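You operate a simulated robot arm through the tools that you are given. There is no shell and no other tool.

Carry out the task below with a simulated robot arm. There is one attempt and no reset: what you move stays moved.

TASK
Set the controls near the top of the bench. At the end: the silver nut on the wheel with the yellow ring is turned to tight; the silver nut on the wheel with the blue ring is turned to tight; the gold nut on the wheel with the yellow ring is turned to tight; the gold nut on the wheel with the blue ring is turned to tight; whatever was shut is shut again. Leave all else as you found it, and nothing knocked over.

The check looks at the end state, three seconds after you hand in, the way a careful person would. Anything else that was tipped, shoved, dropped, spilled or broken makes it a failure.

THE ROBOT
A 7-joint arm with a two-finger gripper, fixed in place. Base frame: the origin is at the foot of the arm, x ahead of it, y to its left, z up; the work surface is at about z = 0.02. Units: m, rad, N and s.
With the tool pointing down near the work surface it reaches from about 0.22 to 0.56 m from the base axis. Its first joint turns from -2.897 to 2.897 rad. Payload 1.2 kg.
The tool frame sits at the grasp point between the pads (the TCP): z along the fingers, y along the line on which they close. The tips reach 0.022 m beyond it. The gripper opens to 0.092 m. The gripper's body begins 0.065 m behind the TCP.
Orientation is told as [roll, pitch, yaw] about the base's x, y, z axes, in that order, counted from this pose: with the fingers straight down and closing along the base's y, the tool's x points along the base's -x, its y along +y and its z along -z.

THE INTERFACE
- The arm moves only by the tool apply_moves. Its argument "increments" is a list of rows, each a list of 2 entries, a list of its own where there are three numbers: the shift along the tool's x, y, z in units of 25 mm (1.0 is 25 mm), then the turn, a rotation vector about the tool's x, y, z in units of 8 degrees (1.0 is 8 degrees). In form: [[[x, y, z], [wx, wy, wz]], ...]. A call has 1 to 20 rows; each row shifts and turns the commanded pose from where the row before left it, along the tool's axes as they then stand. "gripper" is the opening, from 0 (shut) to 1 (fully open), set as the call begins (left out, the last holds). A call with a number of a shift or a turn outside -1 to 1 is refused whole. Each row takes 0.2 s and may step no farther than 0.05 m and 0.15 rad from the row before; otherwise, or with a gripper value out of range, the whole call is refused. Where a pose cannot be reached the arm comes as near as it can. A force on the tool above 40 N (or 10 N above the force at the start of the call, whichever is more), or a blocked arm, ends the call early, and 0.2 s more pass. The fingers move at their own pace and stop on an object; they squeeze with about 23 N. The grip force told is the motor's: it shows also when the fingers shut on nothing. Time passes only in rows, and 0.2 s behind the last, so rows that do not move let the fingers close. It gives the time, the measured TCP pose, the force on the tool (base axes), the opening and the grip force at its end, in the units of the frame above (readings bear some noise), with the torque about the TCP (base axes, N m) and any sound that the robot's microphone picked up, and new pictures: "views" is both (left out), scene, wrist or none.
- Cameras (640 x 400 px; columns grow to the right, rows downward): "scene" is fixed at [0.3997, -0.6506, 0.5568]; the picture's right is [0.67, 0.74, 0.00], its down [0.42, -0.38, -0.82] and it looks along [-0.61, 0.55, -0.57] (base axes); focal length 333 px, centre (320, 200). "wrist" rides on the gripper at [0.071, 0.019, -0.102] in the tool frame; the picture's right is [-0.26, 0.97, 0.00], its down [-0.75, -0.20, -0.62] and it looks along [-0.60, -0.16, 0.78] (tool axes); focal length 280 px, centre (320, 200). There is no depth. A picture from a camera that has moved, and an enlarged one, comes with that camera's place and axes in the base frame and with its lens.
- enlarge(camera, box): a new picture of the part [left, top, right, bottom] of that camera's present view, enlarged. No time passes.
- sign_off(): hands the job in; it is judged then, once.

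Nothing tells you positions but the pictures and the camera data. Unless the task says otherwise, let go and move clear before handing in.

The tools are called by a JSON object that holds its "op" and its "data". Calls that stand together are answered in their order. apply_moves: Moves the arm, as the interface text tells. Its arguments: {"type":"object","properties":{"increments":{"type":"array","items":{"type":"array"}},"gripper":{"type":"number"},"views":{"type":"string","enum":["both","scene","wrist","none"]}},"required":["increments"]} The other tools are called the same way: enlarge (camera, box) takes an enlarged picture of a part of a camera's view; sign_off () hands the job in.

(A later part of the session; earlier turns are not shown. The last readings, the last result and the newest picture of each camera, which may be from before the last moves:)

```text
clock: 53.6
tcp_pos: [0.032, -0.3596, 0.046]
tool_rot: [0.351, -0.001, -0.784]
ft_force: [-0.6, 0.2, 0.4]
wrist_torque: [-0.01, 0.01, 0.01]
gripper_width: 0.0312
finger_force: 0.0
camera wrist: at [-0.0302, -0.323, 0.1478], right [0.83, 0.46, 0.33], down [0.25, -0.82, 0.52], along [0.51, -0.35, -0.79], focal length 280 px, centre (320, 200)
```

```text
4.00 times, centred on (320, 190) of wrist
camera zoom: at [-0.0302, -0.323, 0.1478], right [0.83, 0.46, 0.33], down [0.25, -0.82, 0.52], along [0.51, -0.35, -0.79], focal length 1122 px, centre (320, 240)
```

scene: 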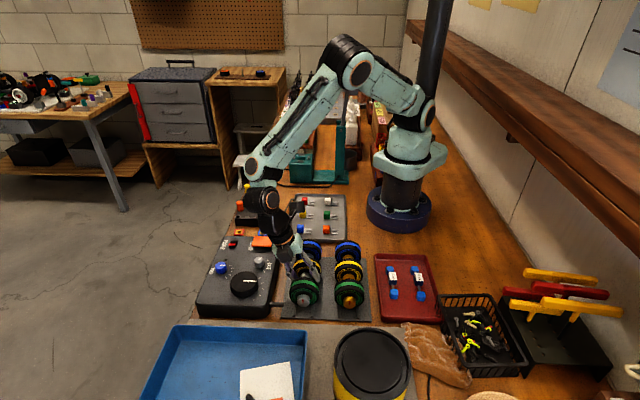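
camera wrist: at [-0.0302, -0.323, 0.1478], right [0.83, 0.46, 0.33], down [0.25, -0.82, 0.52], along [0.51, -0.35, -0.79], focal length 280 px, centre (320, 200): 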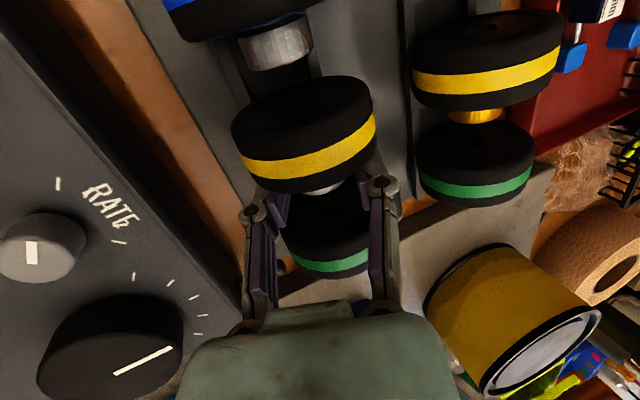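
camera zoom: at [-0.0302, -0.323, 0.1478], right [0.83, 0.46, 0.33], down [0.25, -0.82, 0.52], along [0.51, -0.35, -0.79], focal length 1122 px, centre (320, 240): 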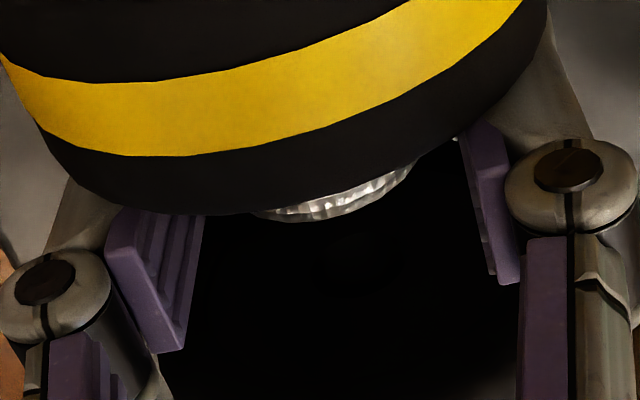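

No mark is visible from above now, as expected with it pointing downward. Continuing with the next stroke.

{"op": "apply_moves", "data": {"increments": [[[0, 0, 0.02], [0, 0, 0]], [[0, 0, 0], [0, 0, 0]], [[0, 0, 0], [0, 0, 0]], [[0, 0.028, 0.001], [0.5, 0, 0]], [[0, 0.028, 0.001], [0.5, 0, 0]], [[0, 0.028, 0.001], [0.5, 0, 0]], [[0, 0.028, 0.001], [0.5, 0, 0]], [[0, 0.028, 0.001], [0.5, 0, 0]], [[0, 0, 0], [0, 0, 0]]], "gripper": 0, "views": "none"}}

{"op": "apply_moves", "data": {"increments": [[[0, 0.028, 0.001], [0.5, 0, 0]], [[0, 0.028, 0.001], [0.5, 0, 0]], [[0, 0.028, 0.001], [0.5, 0, 0]], [[0, 0.028, 0.001], [0.5, 0, 0]], [[0, 0, 0], [0, 0, 0]]], "views": "none"}}

{"op": "apply_moves", "data": {"increments": [[[0, 0.028, 0.001], [0.5, 0, 0]], [[0, 0.028, 0.001], [0.5, 0, 0]], [[0, 0.028, 0.001], [0.5, 0, 0]], [[0, 0.028, 0.001], [0.5, 0, 0]], [[0, 0.014, 0.0005], [0.25, 0, 0]], [[0, 0, 0], [0, 0, 0]]], "views": "wrist"}}

{"op": "enlarge", "data": {"camera": "wrist", "box": [260, 160, 390, 240]}}

```text
clock: 55.6
tcp_pos: [0.0334, -0.3571, 0.0452]
tool_rot: [0.0, -0.001, -0.787]
ft_force: [0.2, 0.2, 0.8]
wrist_torque: [-0.01, -0.05, -0.02]
gripper_width: 0.0228
finger_force: 23.3
```

```text
clock: 56.8
tcp_pos: [0.036, -0.3555, 0.0446]
tool_rot: [-0.279, 0.001, -0.785]
ft_force: [0.0, -0.4, -0.6]
wrist_torque: [-0.01, -0.01, 0.03]
gripper_width: 0.0222
finger_force: 23.5
```

```text
clock: 58.2
tcp_pos: [0.0375, -0.3528, 0.0459]
tool_rot: [-0.594, -0.001, -0.785]
ft_force: [0.0, 0.1, 0.5]
wrist_torque: [-0.02, 0.03, -0.01]
gripper_width: 0.0223
finger_force: 22.9
camera wrist: at [0.0394, -0.2526, 0.1179], right [0.75, 0.38, -0.54], down [0.66, -0.41, 0.63], along [0.02, -0.83, -0.56], focal length 280 px, centre (320, 200)
```

wrist: 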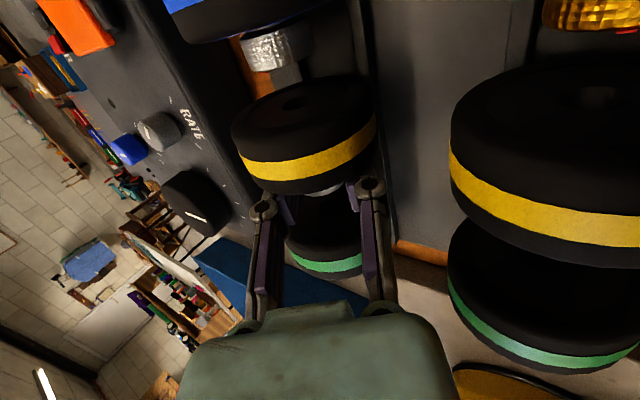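

```text
4.92 times, centred on (325, 200) of wrist
camera zoom: at [0.0394, -0.2526, 0.1179], right [0.75, 0.38, -0.54], down [0.66, -0.41, 0.63], along [0.02, -0.83, -0.56], focal length 1380 px, centre (295, 200)
```

zoom: 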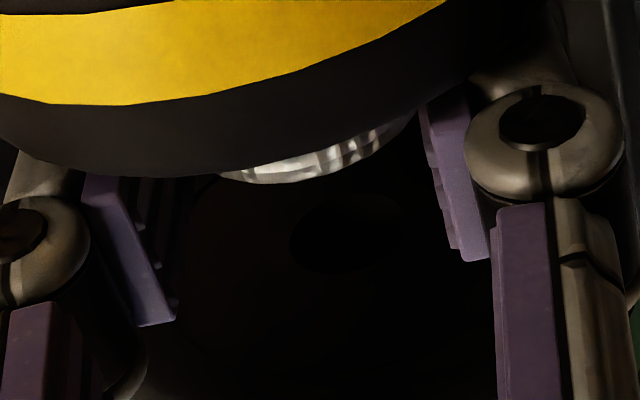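

About 196° so far and still turning freely. I'll carry on with stroke five.

{"op": "apply_moves", "data": {"increments": [[[0, 0, 0], [0, 0, 0]], [[0, 0, 0], [0, 0, 0]], [[0, 0, -0.12], [0, 0, 0]], [[0, -0.0724, 0.0051], [-1, 0, 0]], [[0, -0.0724, 0.0051], [-1, 0, 0]], [[0, -0.0724, 0.0051], [-1, 0, 0]], [[0, -0.0724, 0.0051], [-1, 0, 0]], [[0, -0.0724, 0.0051], [-1, 0, 0]], [[0, -0.0724, 0.0051], [-1, 0, 0]], [[0, -0.0543, 0.003], [-0.75, 0, 0]], [[0, 0, 0.12], [0, 0, 0]], [[0, 0, 0], [0, 0, 0]]], "gripper": 0.34, "views": "none"}}

{"op": "apply_moves", "data": {"increments": [[[0, 0, 0], [0, 0, 0]], [[0, 0, 0], [0, 0, 0]], [[0, 0, 0], [0, 0, 0]], [[0, 0.028, 0.001], [0.5, 0, 0]], [[0, 0.028, 0.001], [0.5, 0, 0]], [[0, 0.028, 0.001], [0.5, 0, 0]], [[0, 0.028, 0.001], [0.5, 0, 0]], [[0, 0.028, 0.001], [0.5, 0, 0]], [[0, 0, 0], [0, 0, 0]]], "gripper": 0, "views": "none"}}

{"op": "apply_moves", "data": {"increments": [[[0, 0.028, 0.001], [0.5, 0, 0]], [[0, 0.028, 0.001], [0.5, 0, 0]], [[0, 0.028, 0.001], [0.5, 0, 0]], [[0, 0.028, 0.001], [0.5, 0, 0]], [[0, 0, 0], [0, 0, 0]]], "views": "none"}}

{"op": "apply_moves", "data": {"increments": [[[0, 0.028, 0.001], [0.5, 0, 0]], [[0, 0.028, 0.001], [0.5, 0, 0]], [[0, 0.028, 0.001], [0.5, 0, 0]], [[0, 0.028, 0.001], [0.5, 0, 0]], [[0, 0.014, 0.0005], [0.25, 0, 0]], [[0, 0, 0], [0, 0, 0]]], "views": "both"}}

{"op": "enlarge", "data": {"camera": "wrist", "box": [260, 160, 390, 240]}}

{"op": "enlarge", "data": {"camera": "scene", "box": [290, 255, 330, 285]}}

```text
clock: 60.8
tcp_pos: [0.0328, -0.3588, 0.0462]
tool_rot: [0.352, 0.0, -0.784]
ft_force: [0.2, 0.2, 0.3]
wrist_torque: [0.0, 0.02, 0.02]
gripper_width: 0.0313
finger_force: 0.0
```

```text
clock: 62.8
tcp_pos: [0.0338, -0.3571, 0.0469]
tool_rot: [-0.002, 0.0, -0.787]
ft_force: [0.0, 1.3, -0.2]
wrist_torque: [0.02, 0.0, 0.01]
gripper_width: 0.0227
finger_force: 23.2
```

```text
clock: 64.0
tcp_pos: [0.0362, -0.3554, 0.0465]
tool_rot: [-0.28, -0.001, -0.786]
ft_force: [0.7, 0.4, 0.0]
wrist_torque: [0.03, 0.0, -0.02]
gripper_width: 0.0225
finger_force: 23.2
```

```text
clock: 65.4
tcp_pos: [0.0383, -0.3513, 0.0446]
tool_rot: [-0.594, -0.001, -0.786]
ft_force: [-0.6, -0.7, -0.2]
wrist_torque: [0.0, 0.0, -0.02]
gripper_width: 0.0227
finger_force: 22.6
camera wrist: at [0.0394, -0.2525, 0.1183], right [0.75, 0.38, -0.54], down [0.66, -0.41, 0.63], along [0.02, -0.83, -0.56], focal length 280 px, centre (320, 200)
```

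scene: 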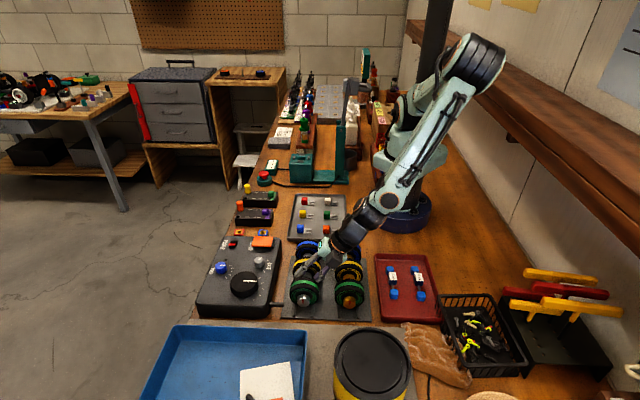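
wrist: 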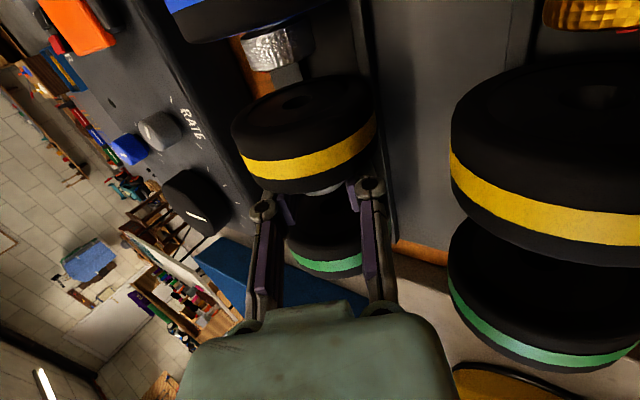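

```text
4.92 times, centred on (325, 200) of wrist
camera zoom: at [0.0394, -0.2525, 0.1183], right [0.75, 0.38, -0.54], down [0.66, -0.41, 0.63], along [0.02, -0.83, -0.56], focal length 1380 px, centre (295, 200)
```

zoom: 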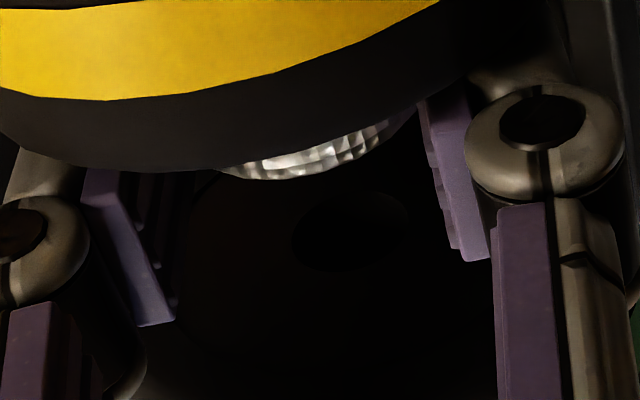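

```text
13.33 times, centred on (310, 270) of scene
camera zoom: at [0.3997, -0.6506, 0.5568], right [0.67, 0.74, 0.0], down [0.42, -0.38, -0.82], along [-0.61, 0.55, -0.57], focal length 4435 px, centre (453, -733)
```

zoom: 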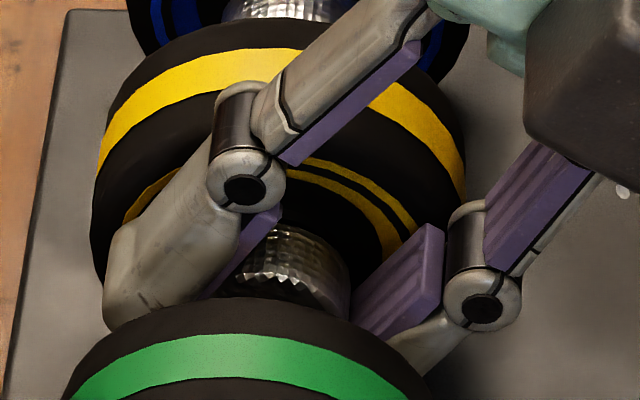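

Nominally 250° now. One more stroke should bring the mark back up on the left side, which lets me verify that it has been following.

{"op": "apply_moves", "data": {"increments": [[[0, 0, 0], [0, 0, 0]], [[0, 0, 0], [0, 0, 0]], [[0, 0, -0.12], [0, 0, 0]], [[0, -0.0724, 0.0051], [-1, 0, 0]], [[0, -0.0724, 0.0051], [-1, 0, 0]], [[0, -0.0724, 0.0051], [-1, 0, 0]], [[0, -0.0724, 0.0051], [-1, 0, 0]], [[0, -0.0724, 0.0051], [-1, 0, 0]], [[0, -0.0724, 0.0051], [-1, 0, 0]], [[0, -0.0543, 0.003], [-0.75, 0, 0]], [[0, 0, 0.15], [0, 0, 0]], [[0, 0, 0], [0, 0, 0]]], "gripper": 0.34, "views": "wrist"}}

{"op": "enlarge", "data": {"camera": "wrist", "box": [240, 140, 400, 240]}}

{"op": "enlarge", "data": {"camera": "scene", "box": [290, 255, 330, 285]}}

```text
clock: 68.0
tcp_pos: [0.0332, -0.3595, 0.0439]
tool_rot: [0.351, 0.0, -0.784]
ft_force: [-0.2, -0.1, -0.8]
wrist_torque: [-0.02, 0.0, 0.02]
gripper_width: 0.0311
finger_force: 0.0
camera wrist: at [-0.0296, -0.3221, 0.1473], right [0.83, 0.46, 0.33], down [0.25, -0.82, 0.52], along [0.51, -0.35, -0.79], focal length 280 px, centre (320, 200)
```

wrist: 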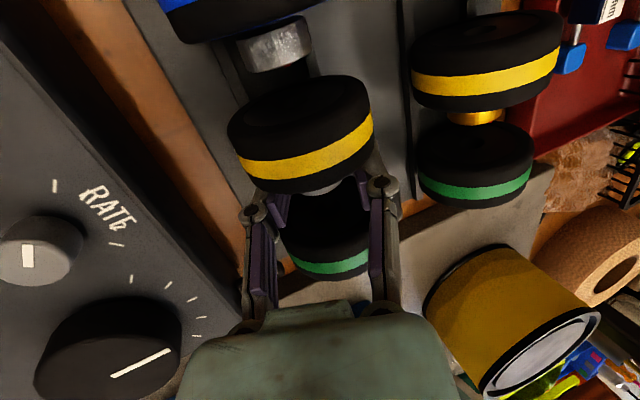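

```text
4.00 times, centred on (320, 190) of wrist
camera zoom: at [-0.0296, -0.3221, 0.1473], right [0.83, 0.46, 0.33], down [0.25, -0.82, 0.52], along [0.51, -0.35, -0.79], focal length 1122 px, centre (320, 240)
```

zoom: 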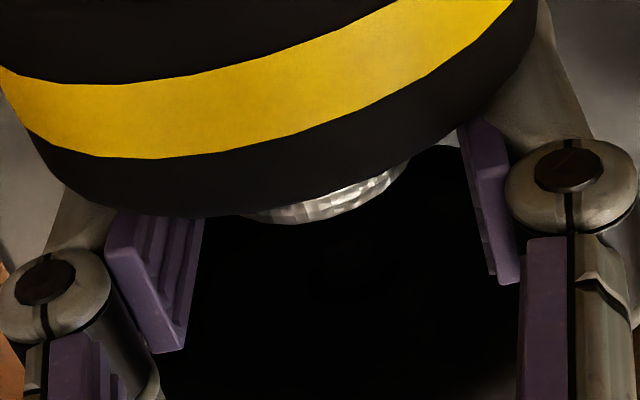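

```text
13.33 times, centred on (310, 270) of scene
camera zoom: at [0.3997, -0.6506, 0.5568], right [0.67, 0.74, 0.0], down [0.42, -0.38, -0.82], along [-0.61, 0.55, -0.57], focal length 4435 px, centre (453, -733)
```

zoom: 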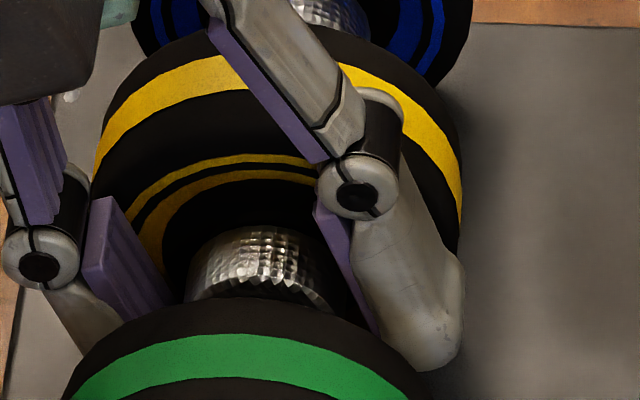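

{"op": "apply_moves", "data": {"increments": [[[0, -0.03, 0], [0, 0, 0]], [[0, 0, 0], [0, 0, 0]], [[0, 0, 0], [0, 0, 0]], [[0, 0.028, 0.001], [0.5, 0, 0]], [[0, 0.028, 0.001], [0.5, 0, 0]], [[0, 0.028, 0.001], [0.5, 0, 0]], [[0, 0.028, 0.001], [0.5, 0, 0]], [[0, 0.028, 0.001], [0.5, 0, 0]], [[0, 0, 0], [0, 0, 0]]], "gripper": 0, "views": "none"}}

{"op": "apply_moves", "data": {"increments": [[[0, 0.028, 0.001], [0.5, 0, 0]], [[0, 0.028, 0.001], [0.5, 0, 0]], [[0, 0.028, 0.001], [0.5, 0, 0]], [[0, 0.028, 0.001], [0.5, 0, 0]], [[0, 0, 0], [0, 0, 0]]], "views": "none"}}

{"op": "apply_moves", "data": {"increments": [[[0, 0.028, 0.001], [0.5, 0, 0]], [[0, 0.028, 0.001], [0.5, 0, 0]], [[0, 0.028, 0.001], [0.5, 0, 0]], [[0, 0.028, 0.001], [0.5, 0, 0]], [[0, 0.014, 0.0005], [0.25, 0, 0]], [[0, 0, 0], [0, 0, 0]]], "views": "wrist"}}

{"op": "enlarge", "data": {"camera": "wrist", "box": [260, 160, 390, 240]}}

{"op": "enlarge", "data": {"camera": "scene", "box": [290, 255, 330, 285]}}

```text
clock: 70.0
tcp_pos: [0.0328, -0.357, 0.046]
tool_rot: [-0.002, 0.0, -0.786]
ft_force: [-0.4, -0.2, 0.4]
wrist_torque: [-0.02, -0.02, 0.01]
gripper_width: 0.0228
finger_force: 23.2
```

```text
clock: 71.2
tcp_pos: [0.0366, -0.3548, 0.0444]
tool_rot: [-0.279, 0.002, -0.785]
ft_force: [0.1, -0.2, 0.3]
wrist_torque: [0.0, -0.05, -0.02]
gripper_width: 0.0228
finger_force: 22.9
```

```text
clock: 72.6
tcp_pos: [0.0386, -0.3528, 0.0443]
tool_rot: [-0.594, -0.001, -0.785]
ft_force: [-0.9, 0.9, 0.3]
wrist_torque: [0.0, -0.02, -0.01]
gripper_width: 0.0229
finger_force: 22.9
camera wrist: at [0.0392, -0.2527, 0.1177], right [0.75, 0.38, -0.54], down [0.66, -0.41, 0.63], along [0.02, -0.83, -0.56], focal length 280 px, centre (320, 200)
```

wrist: 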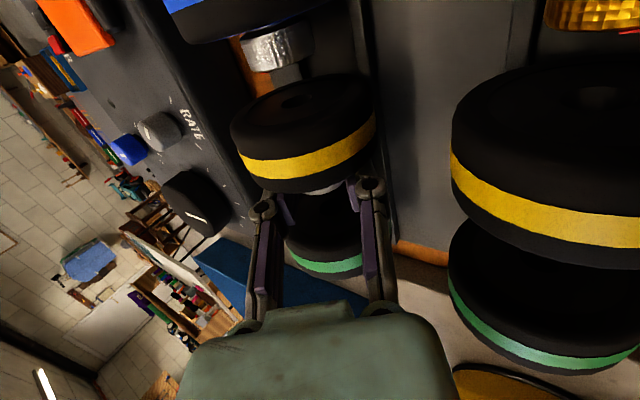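

```text
4.92 times, centred on (325, 200) of wrist
camera zoom: at [0.0392, -0.2527, 0.1177], right [0.75, 0.38, -0.54], down [0.66, -0.41, 0.63], along [0.02, -0.83, -0.56], focal length 1380 px, centre (295, 200)
```

zoom: 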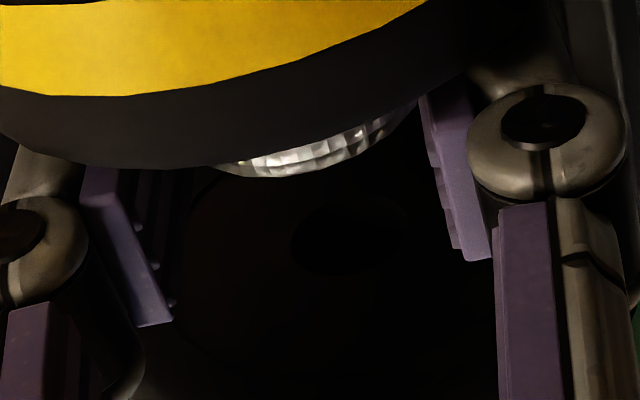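

```text
13.33 times, centred on (310, 270) of scene
camera zoom: at [0.3997, -0.6506, 0.5568], right [0.67, 0.74, 0.0], down [0.42, -0.38, -0.82], along [-0.61, 0.55, -0.57], focal length 4435 px, centre (453, -733)
```

zoom: 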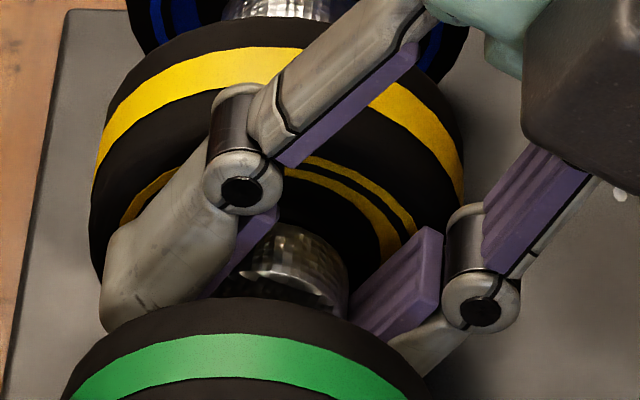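

Now I'll release and swing back; the mark should appear on the left of the nut if it has been following.

{"op": "apply_moves", "data": {"increments": [[[0, 0, 0], [0, 0, 0]], [[0, 0, 0], [0, 0, 0]], [[0, 0, -0.12], [0, 0, 0]], [[0, -0.0724, 0.0051], [-1, 0, 0]], [[0, -0.0724, 0.0051], [-1, 0, 0]], [[0, -0.0724, 0.0051], [-1, 0, 0]], [[0, -0.0724, 0.0051], [-1, 0, 0]], [[0, -0.0724, 0.0051], [-1, 0, 0]], [[0, -0.0724, 0.0051], [-1, 0, 0]], [[0, -0.0543, 0.003], [-0.75, 0, 0]], [[0, 0, 0.12], [0, 0, 0]], [[0, 0, 0], [0, 0, 0]]], "gripper": 0.34, "views": "wrist"}}

{"op": "enlarge", "data": {"camera": "wrist", "box": [280, 175, 350, 215]}}

{"op": "enlarge", "data": {"camera": "scene", "box": [290, 255, 330, 285]}}

```text
clock: 75.2
tcp_pos: [0.0316, -0.3601, 0.0442]
tool_rot: [0.351, 0.0, -0.784]
ft_force: [0.7, 0.0, -0.3]
wrist_torque: [-0.01, -0.02, 0.0]
gripper_width: 0.0316
finger_force: 0.0
camera wrist: at [-0.0305, -0.323, 0.1475], right [0.83, 0.46, 0.33], down [0.25, -0.82, 0.52], along [0.51, -0.35, -0.79], focal length 280 px, centre (320, 200)
```

wrist: 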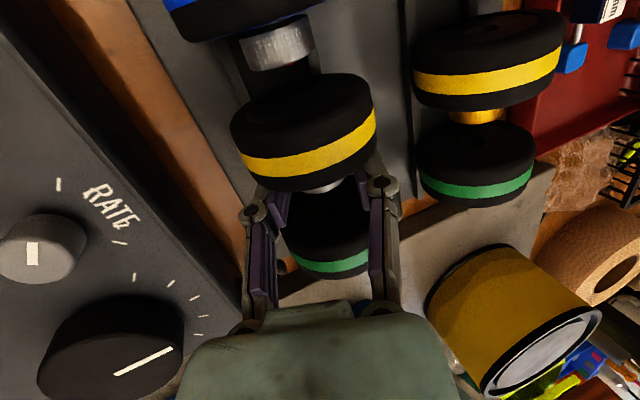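

```text
9.14 times, centred on (315, 195) of wrist
camera zoom: at [-0.0305, -0.323, 0.1475], right [0.83, 0.46, 0.33], down [0.25, -0.82, 0.52], along [0.51, -0.35, -0.79], focal length 2564 px, centre (366, 246)
```

zoom: 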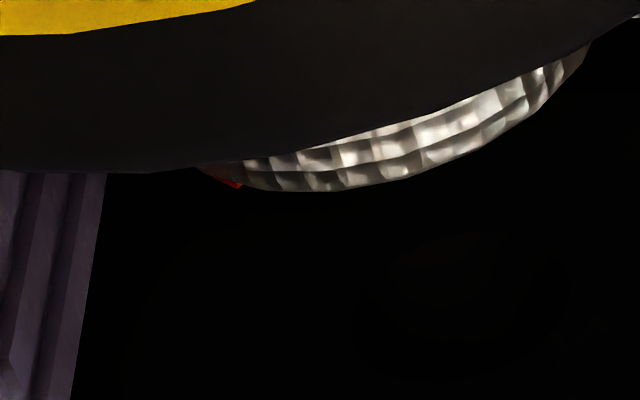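

```text
13.33 times, centred on (310, 270) of scene
camera zoom: at [0.3997, -0.6506, 0.5568], right [0.67, 0.74, 0.0], down [0.42, -0.38, -0.82], along [-0.61, 0.55, -0.57], focal length 4435 px, centre (453, -733)
```

zoom: 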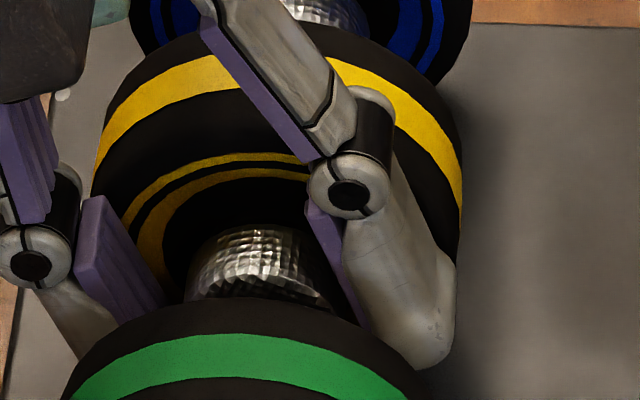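

The red mark is on the left as predicted, so the nut has really turned about 304° and is following perfectly. I'll keep tightening with full strokes.

{"op": "apply_moves", "data": {"increments": [[[0, 0, 0], [0, 0, 0]], [[0, 0, 0], [0, 0, 0]], [[0, 0, 0], [0, 0, 0]], [[0, 0.028, 0.001], [0.5, 0, 0]], [[0, 0.028, 0.001], [0.5, 0, 0]], [[0, 0.028, 0.001], [0.5, 0, 0]], [[0, 0.028, 0.001], [0.5, 0, 0]], [[0, 0.028, 0.001], [0.5, 0, 0]], [[0, 0.028, 0.001], [0.5, 0, 0]], [[0, 0.028, 0.001], [0.5, 0, 0]], [[0, 0.028, 0.001], [0.5, 0, 0]], [[0, 0.028, 0.001], [0.5, 0, 0]], [[0, 0.028, 0.001], [0.5, 0, 0]], [[0, 0.028, 0.001], [0.5, 0, 0]], [[0, 0.028, 0.001], [0.5, 0, 0]], [[0, 0.028, 0.001], [0.5, 0, 0]], [[0, 0.014, 0.0005], [0.25, 0, 0]], [[0, 0, 0], [0, 0, 0]]], "gripper": 0, "views": "wrist"}}

{"op": "enlarge", "data": {"camera": "wrist", "box": [280, 175, 350, 215]}}

```text
clock: 79.0
tcp_pos: [0.0379, -0.3533, 0.0435]
tool_rot: [-0.594, 0.001, -0.786]
ft_force: [-0.9, 0.3, 0.0]
wrist_torque: [0.0, -0.02, 0.01]
gripper_width: 0.0221
finger_force: 23.1
camera wrist: at [0.0394, -0.2529, 0.1183], right [0.75, 0.38, -0.54], down [0.66, -0.41, 0.63], along [0.02, -0.83, -0.56], focal length 280 px, centre (320, 200)
```

wrist: 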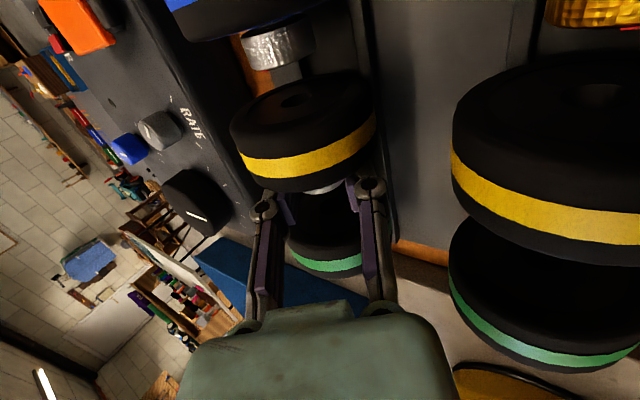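

```text
9.14 times, centred on (315, 195) of wrist
camera zoom: at [0.0394, -0.2529, 0.1183], right [0.75, 0.38, -0.54], down [0.66, -0.41, 0.63], along [0.02, -0.83, -0.56], focal length 2564 px, centre (366, 246)
```

zoom: 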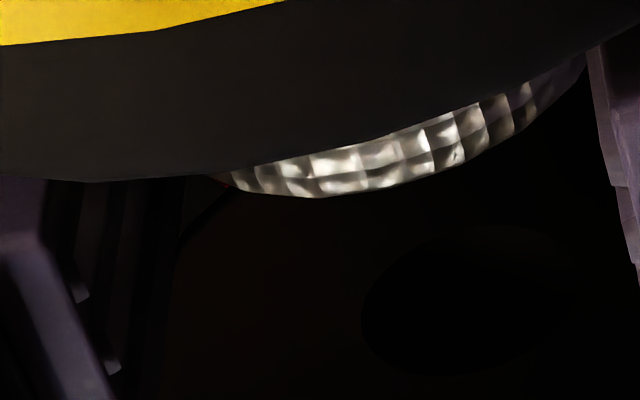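

The nut keeps following (about 358°). I'll swing back and compare the nut's seat against the original scene picture to see whether it is screwing in.

{"op": "apply_moves", "data": {"increments": [[[0, 0, 0], [0, 0, 0]], [[0, 0, 0], [0, 0, 0]], [[0, 0, -0.12], [0, 0, 0]], [[0, -0.0724, 0.0051], [-1, 0, 0]], [[0, -0.0724, 0.0051], [-1, 0, 0]], [[0, -0.0724, 0.0051], [-1, 0, 0]], [[0, -0.0724, 0.0051], [-1, 0, 0]], [[0, -0.0724, 0.0051], [-1, 0, 0]], [[0, -0.0724, 0.0051], [-1, 0, 0]], [[0, -0.0543, 0.003], [-0.75, 0, 0]], [[0, 0, 0.12], [0, 0, 0]], [[0, 0, 0], [0, 0, 0]]], "gripper": 0.34, "views": "wrist"}}

{"op": "enlarge", "data": {"camera": "wrist", "box": [280, 175, 350, 215]}}

{"op": "enlarge", "data": {"camera": "scene", "box": [305, 255, 335, 275]}}

{"op": "enlarge", "data": {"camera": "scene", "box": [335, 255, 365, 275]}}

```text
clock: 81.6
tcp_pos: [0.0319, -0.3596, 0.0452]
tool_rot: [0.351, 0.0, -0.783]
ft_force: [-0.7, -0.2, -0.1]
wrist_torque: [0.0, 0.01, 0.01]
gripper_width: 0.0313
finger_force: 0.1
camera wrist: at [-0.0301, -0.3227, 0.148], right [0.83, 0.46, 0.33], down [0.25, -0.82, 0.52], along [0.51, -0.35, -0.79], focal length 280 px, centre (320, 200)
```

wrist: 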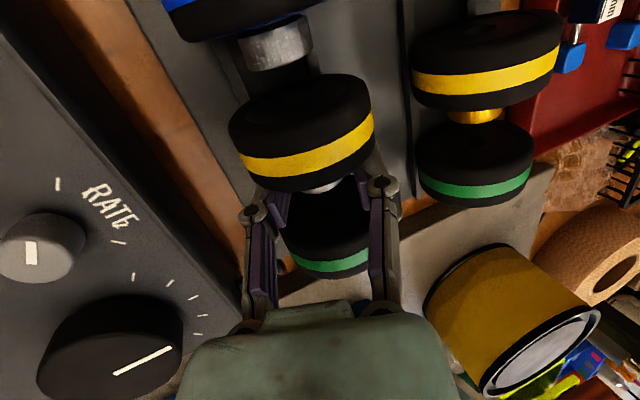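

```text
9.14 times, centred on (315, 195) of wrist
camera zoom: at [-0.0301, -0.3227, 0.148], right [0.83, 0.46, 0.33], down [0.25, -0.82, 0.52], along [0.51, -0.35, -0.79], focal length 2564 px, centre (366, 246)
```

zoom: 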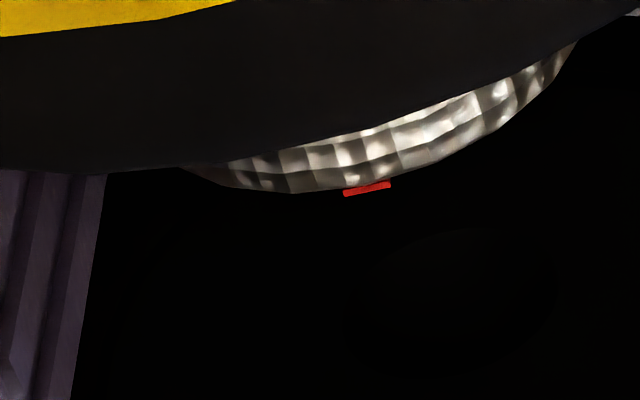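

```text
16.00 times, centred on (320, 265) of scene
camera zoom: at [0.3997, -0.6506, 0.5568], right [0.67, 0.74, 0.0], down [0.42, -0.38, -0.82], along [-0.61, 0.55, -0.57], focal length 5322 px, centre (320, -840)
```

zoom: 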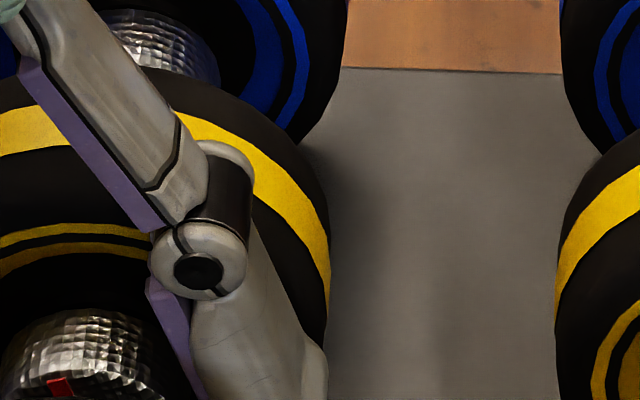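

```text
16.00 times, centred on (350, 265) of scene
camera zoom: at [0.3997, -0.6506, 0.5568], right [0.67, 0.74, 0.0], down [0.42, -0.38, -0.82], along [-0.61, 0.55, -0.57], focal length 5322 px, centre (-160, -840)
```

zoom: 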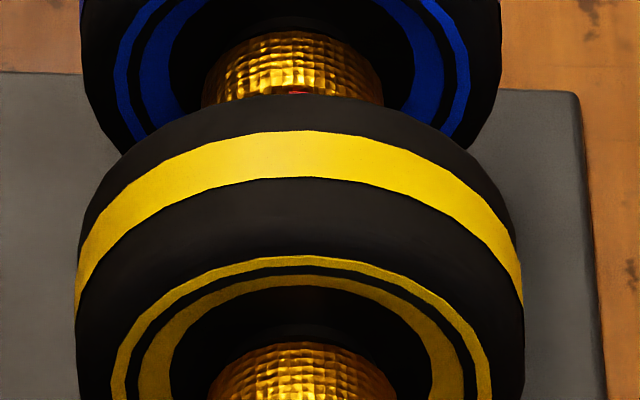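

The mark is back near the top after one full turn, but the yellow wheel looks shifted by about a millimetre compared with the first picture. I need to know whether the wheels are fixed or loose on the rails, so I'll look closely at the supports.

{"op": "enlarge", "data": {"camera": "wrist", "box": [210, 0, 350, 110]}}

{"op": "enlarge", "data": {"camera": "wrist", "box": [400, 0, 560, 220]}}

{"op": "enlarge", "data": {"camera": "scene", "box": [285, 280, 325, 325]}}

{"op": "enlarge", "data": {"camera": "scene", "box": [285, 265, 335, 320]}}

```text
3.64 times, centred on (280, 55) of wrist
camera zoom: at [-0.0301, -0.3227, 0.148], right [0.83, 0.46, 0.33], down [0.25, -0.82, 0.52], along [0.51, -0.35, -0.79], focal length 1020 px, centre (466, 727)
```

zoom: 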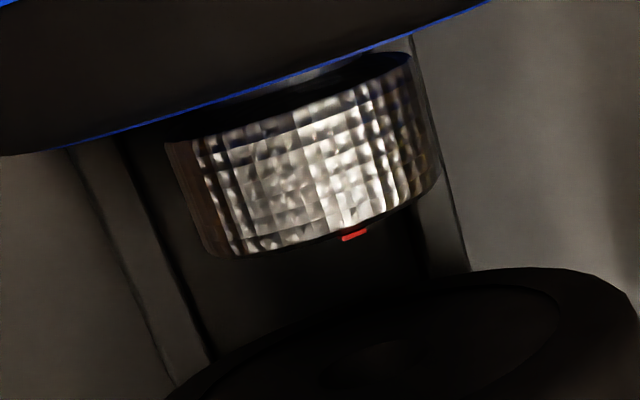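

```text
1.82 times, centred on (480, 110) of wrist
camera zoom: at [-0.0301, -0.3227, 0.148], right [0.83, 0.46, 0.33], down [0.25, -0.82, 0.52], along [0.51, -0.35, -0.79], focal length 510 px, centre (29, 364)
```

zoom: 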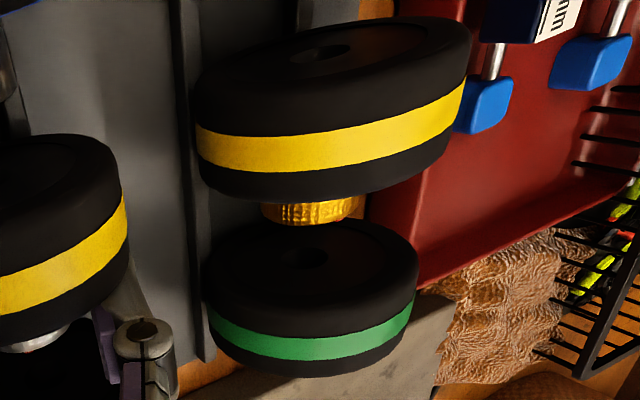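

```text
8.89 times, centred on (305, 302) of scene
camera zoom: at [0.3997, -0.6506, 0.5568], right [0.67, 0.74, 0.0], down [0.42, -0.38, -0.82], along [-0.61, 0.55, -0.57], focal length 2956 px, centre (453, -711)
```

zoom: 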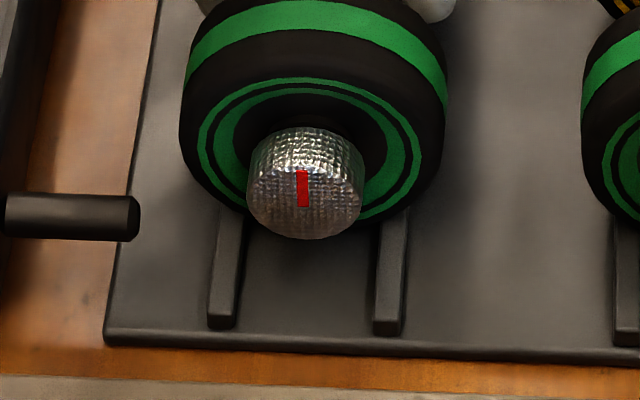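

```text
7.27 times, centred on (310, 292) of scene
camera zoom: at [0.3997, -0.6506, 0.5568], right [0.67, 0.74, 0.0], down [0.42, -0.38, -0.82], along [-0.61, 0.55, -0.57], focal length 2419 px, centre (393, -473)
```

zoom: 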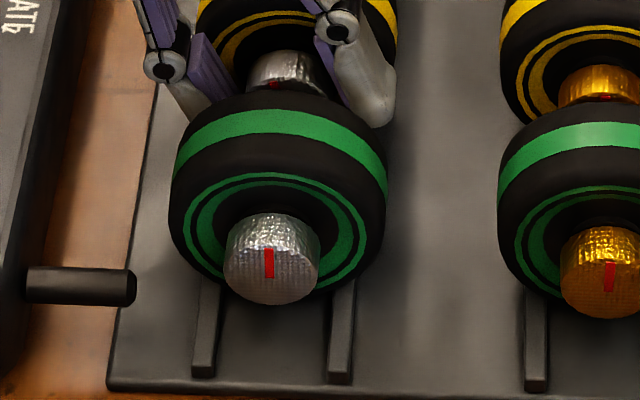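

The wheels seem to just rest on rails, and later strokes met almost no force, so I must check whether the wheel is spinning along with its nut. I'll take a detailed picture of the wheel now and compare it after the next stroke.

{"op": "enlarge", "data": {"camera": "wrist", "box": [225, 70, 305, 120]}}

{"op": "enlarge", "data": {"camera": "wrist", "box": [225, 120, 385, 200]}}

{"op": "enlarge", "data": {"camera": "scene", "box": [295, 255, 320, 270]}}

```text
8.00 times, centred on (265, 95) of wrist
camera zoom: at [-0.0301, -0.3227, 0.148], right [0.83, 0.46, 0.33], down [0.25, -0.82, 0.52], along [0.51, -0.35, -0.79], focal length 2243 px, centre (760, 1040)
```

zoom: 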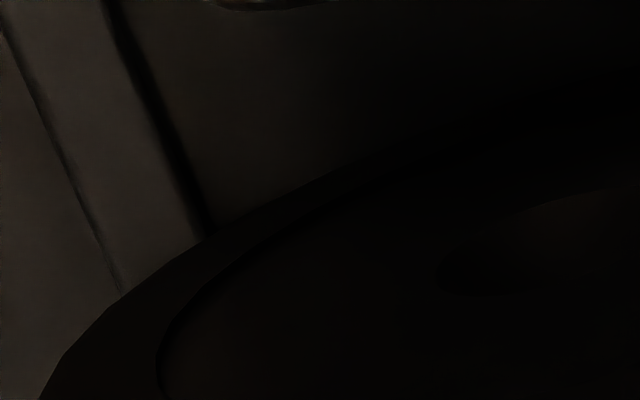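

```text
4.00 times, centred on (305, 160) of wrist
camera zoom: at [-0.0301, -0.3227, 0.148], right [0.83, 0.46, 0.33], down [0.25, -0.82, 0.52], along [0.51, -0.35, -0.79], focal length 1122 px, centre (380, 360)
```

zoom: 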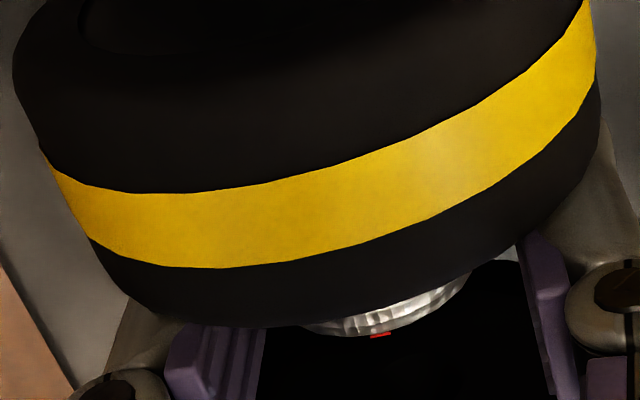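

```text
16.00 times, centred on (308, 262) of scene
camera zoom: at [0.3997, -0.6506, 0.5568], right [0.67, 0.74, 0.0], down [0.42, -0.38, -0.82], along [-0.61, 0.55, -0.57], focal length 5322 px, centre (520, -800)
```

zoom: 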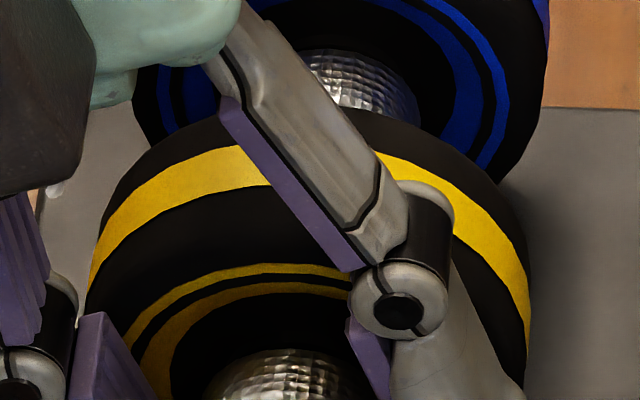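

I'll turn the nut 22°, release, come back to this exact pose and compare the wheel's facets.

{"op": "apply_moves", "data": {"increments": [[[0, 0, 0], [0, 0, 0]], [[0, 0, 0], [0, 0, 0]], [[0, 0, 0], [0, 0, 0]], [[0, 0.028, 0.001], [0.5, 0, 0]], [[0, 0.028, 0.001], [0.5, 0, 0]], [[0, 0.028, 0.001], [0.5, 0, 0]], [[0, 0.028, 0.001], [0.5, 0, 0]], [[0, 0.028, 0.001], [0.5, 0, 0]], [[0, 0.014, 0.0005], [0.25, 0, 0]], [[0, 0, 0], [0, 0, 0]]], "gripper": 0, "views": "none"}}

{"op": "apply_moves", "data": {"increments": [[[0, 0, 0], [0, 0, 0]], [[0, 0, 0], [0, 0, 0]], [[0, -0.014, 0.0005], [-0.25, 0, 0]], [[0, -0.028, 0.001], [-0.5, 0, 0]], [[0, -0.028, 0.001], [-0.5, 0, 0]], [[0, -0.028, 0.001], [-0.5, 0, 0]], [[0, -0.028, 0.001], [-0.5, 0, 0]], [[0, -0.028, 0.001], [-0.5, 0, 0]], [[0, 0, 0], [0, 0, 0]]], "gripper": 0.34, "views": "wrist"}}

{"op": "enlarge", "data": {"camera": "wrist", "box": [225, 120, 385, 200]}}

{"op": "enlarge", "data": {"camera": "scene", "box": [295, 255, 320, 270]}}

```text
clock: 83.8
tcp_pos: [0.0346, -0.3568, 0.0463]
tool_rot: [-0.035, -0.001, -0.785]
ft_force: [0.0, -0.5, 0.1]
wrist_torque: [-0.01, -0.01, 0.0]
gripper_width: 0.0232
finger_force: 22.7
```

```text
clock: 85.8
tcp_pos: [0.0315, -0.36, 0.0454]
tool_rot: [0.351, 0.001, -0.787]
ft_force: [0.6, 0.5, 0.7]
wrist_torque: [-0.02, 0.02, -0.02]
gripper_width: 0.0313
finger_force: 0.0
camera wrist: at [-0.0301, -0.3227, 0.1479], right [0.83, 0.46, 0.33], down [0.25, -0.82, 0.52], along [0.51, -0.35, -0.79], focal length 280 px, centre (320, 200)
```

wrist: 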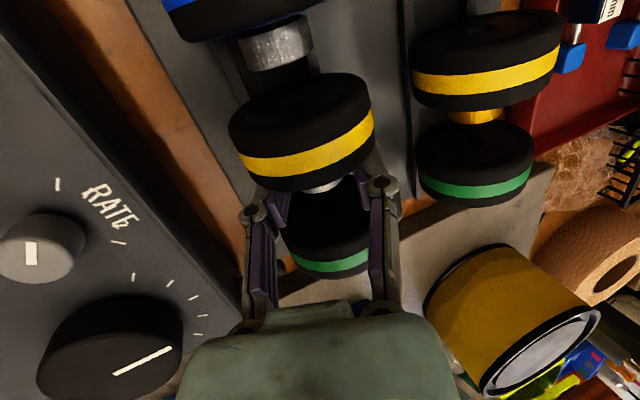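

```text
4.00 times, centred on (305, 160) of wrist
camera zoom: at [-0.0301, -0.3227, 0.1479], right [0.83, 0.46, 0.33], down [0.25, -0.82, 0.52], along [0.51, -0.35, -0.79], focal length 1122 px, centre (380, 360)
```

zoom: 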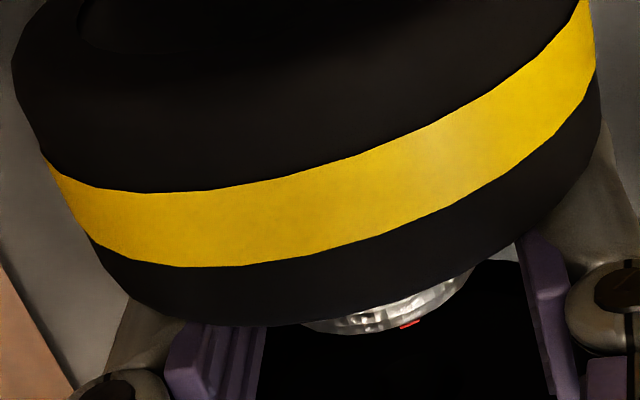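

```text
16.00 times, centred on (308, 262) of scene
camera zoom: at [0.3997, -0.6506, 0.5568], right [0.67, 0.74, 0.0], down [0.42, -0.38, -0.82], along [-0.61, 0.55, -0.57], focal length 5322 px, centre (520, -800)
```

zoom: 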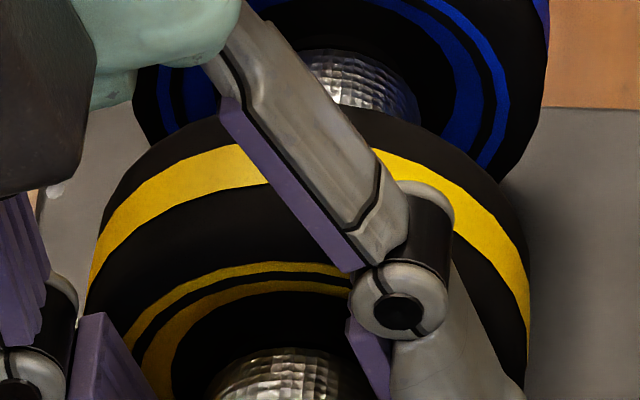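

I'll zoom much closer on facet corners for an unambiguous before/after comparison.

{"op": "enlarge", "data": {"camera": "wrist", "box": [226, 150, 290, 190]}}

{"op": "enlarge", "data": {"camera": "scene", "box": [297, 257, 311, 267]}}

```text
10.00 times, centred on (258, 170) of wrist
camera zoom: at [-0.0301, -0.3227, 0.1479], right [0.83, 0.46, 0.33], down [0.25, -0.82, 0.52], along [0.51, -0.35, -0.79], focal length 2804 px, centre (940, 500)
```

zoom: 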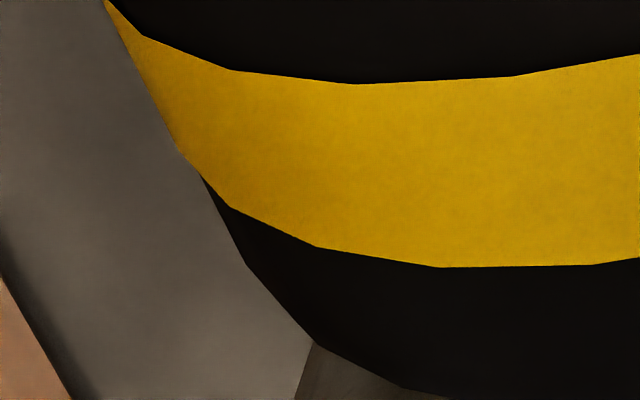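

```text
16.00 times, centred on (304, 262) of scene
camera zoom: at [0.3997, -0.6506, 0.5568], right [0.67, 0.74, 0.0], down [0.42, -0.38, -0.82], along [-0.61, 0.55, -0.57], focal length 5322 px, centre (576, -792)
```

zoom: 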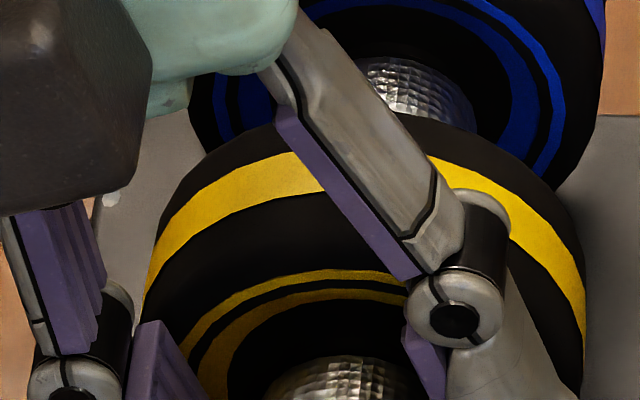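

I have clear facet corners now. I'll turn the nut 26° more and return to this pose.

{"op": "apply_moves", "data": {"increments": [[[0, 0, 0], [0, 0, 0]], [[0, 0, 0], [0, 0, 0]], [[0, 0, 0], [0, 0, 0]], [[0, 0.028, 0.001], [0.5, 0, 0]], [[0, 0.028, 0.001], [0.5, 0, 0]], [[0, 0.028, 0.001], [0.5, 0, 0]], [[0, 0.028, 0.001], [0.5, 0, 0]], [[0, 0.028, 0.001], [0.5, 0, 0]], [[0, 0.028, 0.001], [0.5, 0, 0]], [[0, 0.014, 0.0005], [0.25, 0, 0]], [[0, 0, 0], [0, 0, 0]]], "gripper": 0, "views": "none"}}

{"op": "apply_moves", "data": {"increments": [[[0, 0, 0], [0, 0, 0]], [[0, 0, 0], [0, 0, 0]], [[0, -0.014, 0.0005], [-0.25, 0, 0]], [[0, -0.028, 0.001], [-0.5, 0, 0]], [[0, -0.028, 0.001], [-0.5, 0, 0]], [[0, -0.028, 0.001], [-0.5, 0, 0]], [[0, -0.028, 0.001], [-0.5, 0, 0]], [[0, -0.028, 0.001], [-0.5, 0, 0]], [[0, -0.028, 0.001], [-0.5, 0, 0]], [[0, 0, 0], [0, 0, 0]]], "gripper": 0.34, "views": "wrist"}}

{"op": "enlarge", "data": {"camera": "wrist", "box": [226, 150, 290, 190]}}

{"op": "enlarge", "data": {"camera": "wrist", "box": [280, 175, 350, 215]}}

```text
clock: 88.2
tcp_pos: [0.0349, -0.356, 0.0471]
tool_rot: [-0.103, 0.0, -0.784]
ft_force: [0.5, 0.4, 0.2]
wrist_torque: [-0.01, -0.01, 0.0]
gripper_width: 0.0222
finger_force: 23.0
```

```text
clock: 90.4
tcp_pos: [0.033, -0.3601, 0.0465]
tool_rot: [0.351, 0.0, -0.787]
ft_force: [-0.2, -0.6, 0.4]
wrist_torque: [0.0, -0.02, 0.02]
gripper_width: 0.0313
finger_force: 0.2
camera wrist: at [-0.0302, -0.3227, 0.1484], right [0.83, 0.46, 0.33], down [0.25, -0.82, 0.52], along [0.51, -0.35, -0.79], focal length 280 px, centre (320, 200)
```

wrist: 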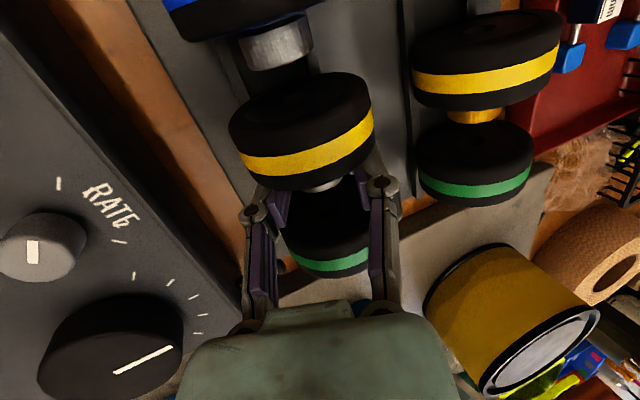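

```text
10.00 times, centred on (258, 170) of wrist
camera zoom: at [-0.0302, -0.3227, 0.1484], right [0.83, 0.46, 0.33], down [0.25, -0.82, 0.52], along [0.51, -0.35, -0.79], focal length 2804 px, centre (940, 500)
```

zoom: 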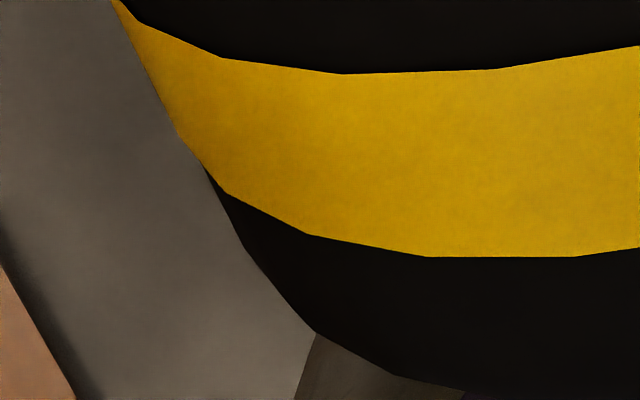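

```text
9.14 times, centred on (315, 195) of wrist
camera zoom: at [-0.0302, -0.3227, 0.1484], right [0.83, 0.46, 0.33], down [0.25, -0.82, 0.52], along [0.51, -0.35, -0.79], focal length 2564 px, centre (366, 246)
```

zoom: 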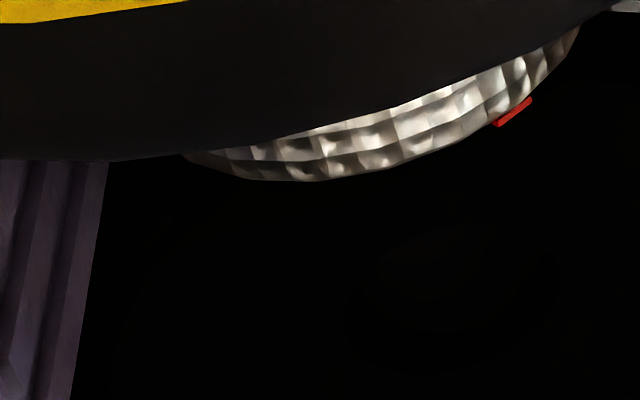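

The corners moved only slightly, which is ambiguous if the turn happened to match whole facets. A smaller 7° turn will settle it.

{"op": "apply_moves", "data": {"increments": [[[0, 0, 0], [0, 0, 0]], [[0, 0, 0], [0, 0, 0]], [[0, 0, 0], [0, 0, 0]], [[0, 0.0487, 0.003], [0.875, 0, 0]], [[0, 0, 0], [0, 0, 0]]], "gripper": 0, "views": "none"}}

{"op": "apply_moves", "data": {"increments": [[[0, 0, 0], [0, 0, 0]], [[0, 0, 0], [0, 0, 0]], [[0, -0.0487, 0.003], [-0.875, 0, 0]], [[0, 0, 0], [0, 0, 0]]], "gripper": 0.34, "views": "wrist"}}

{"op": "enlarge", "data": {"camera": "wrist", "box": [226, 150, 290, 190]}}

{"op": "enlarge", "data": {"camera": "wrist", "box": [280, 175, 350, 215]}}

```text
clock: 91.6
tcp_pos: [0.0336, -0.3584, 0.0459]
tool_rot: [0.227, -0.001, -0.786]
ft_force: [-0.1, -0.3, 0.1]
wrist_torque: [0.02, -0.05, 0.0]
gripper_width: 0.0227
finger_force: 22.5
```

```text
clock: 92.6
tcp_pos: [0.0327, -0.3594, 0.047]
tool_rot: [0.351, -0.001, -0.785]
ft_force: [0.2, 0.7, -0.4]
wrist_torque: [0.0, -0.03, 0.02]
gripper_width: 0.0311
finger_force: 0.0
camera wrist: at [-0.0301, -0.3225, 0.1485], right [0.83, 0.46, 0.33], down [0.25, -0.82, 0.52], along [0.51, -0.35, -0.79], focal length 280 px, centre (320, 200)
```

wrist: 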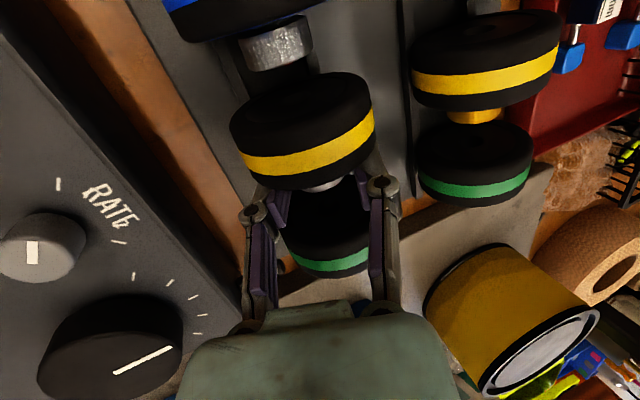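

```text
10.00 times, centred on (258, 170) of wrist
camera zoom: at [-0.0301, -0.3225, 0.1485], right [0.83, 0.46, 0.33], down [0.25, -0.82, 0.52], along [0.51, -0.35, -0.79], focal length 2804 px, centre (940, 500)
```

zoom: 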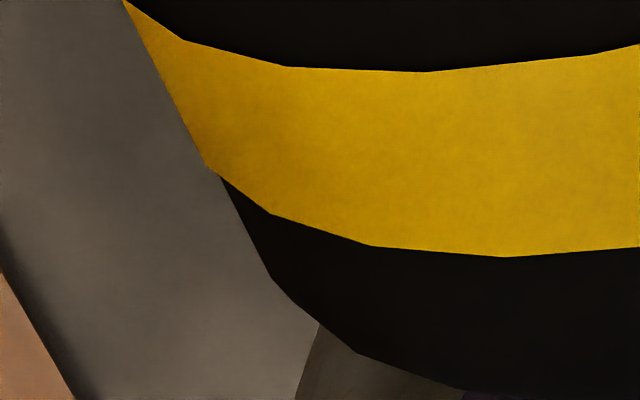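

```text
9.14 times, centred on (315, 195) of wrist
camera zoom: at [-0.0301, -0.3225, 0.1485], right [0.83, 0.46, 0.33], down [0.25, -0.82, 0.52], along [0.51, -0.35, -0.79], focal length 2564 px, centre (366, 246)
```

zoom: 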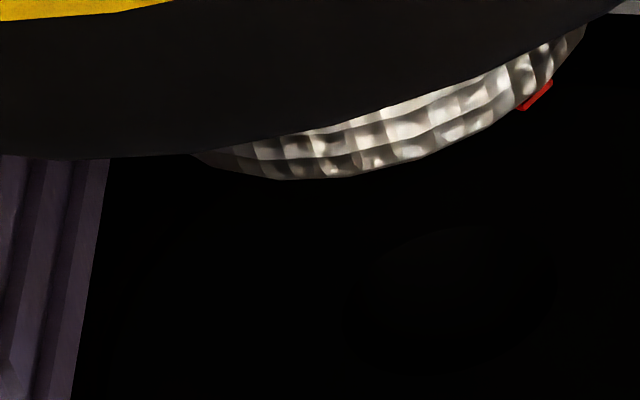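

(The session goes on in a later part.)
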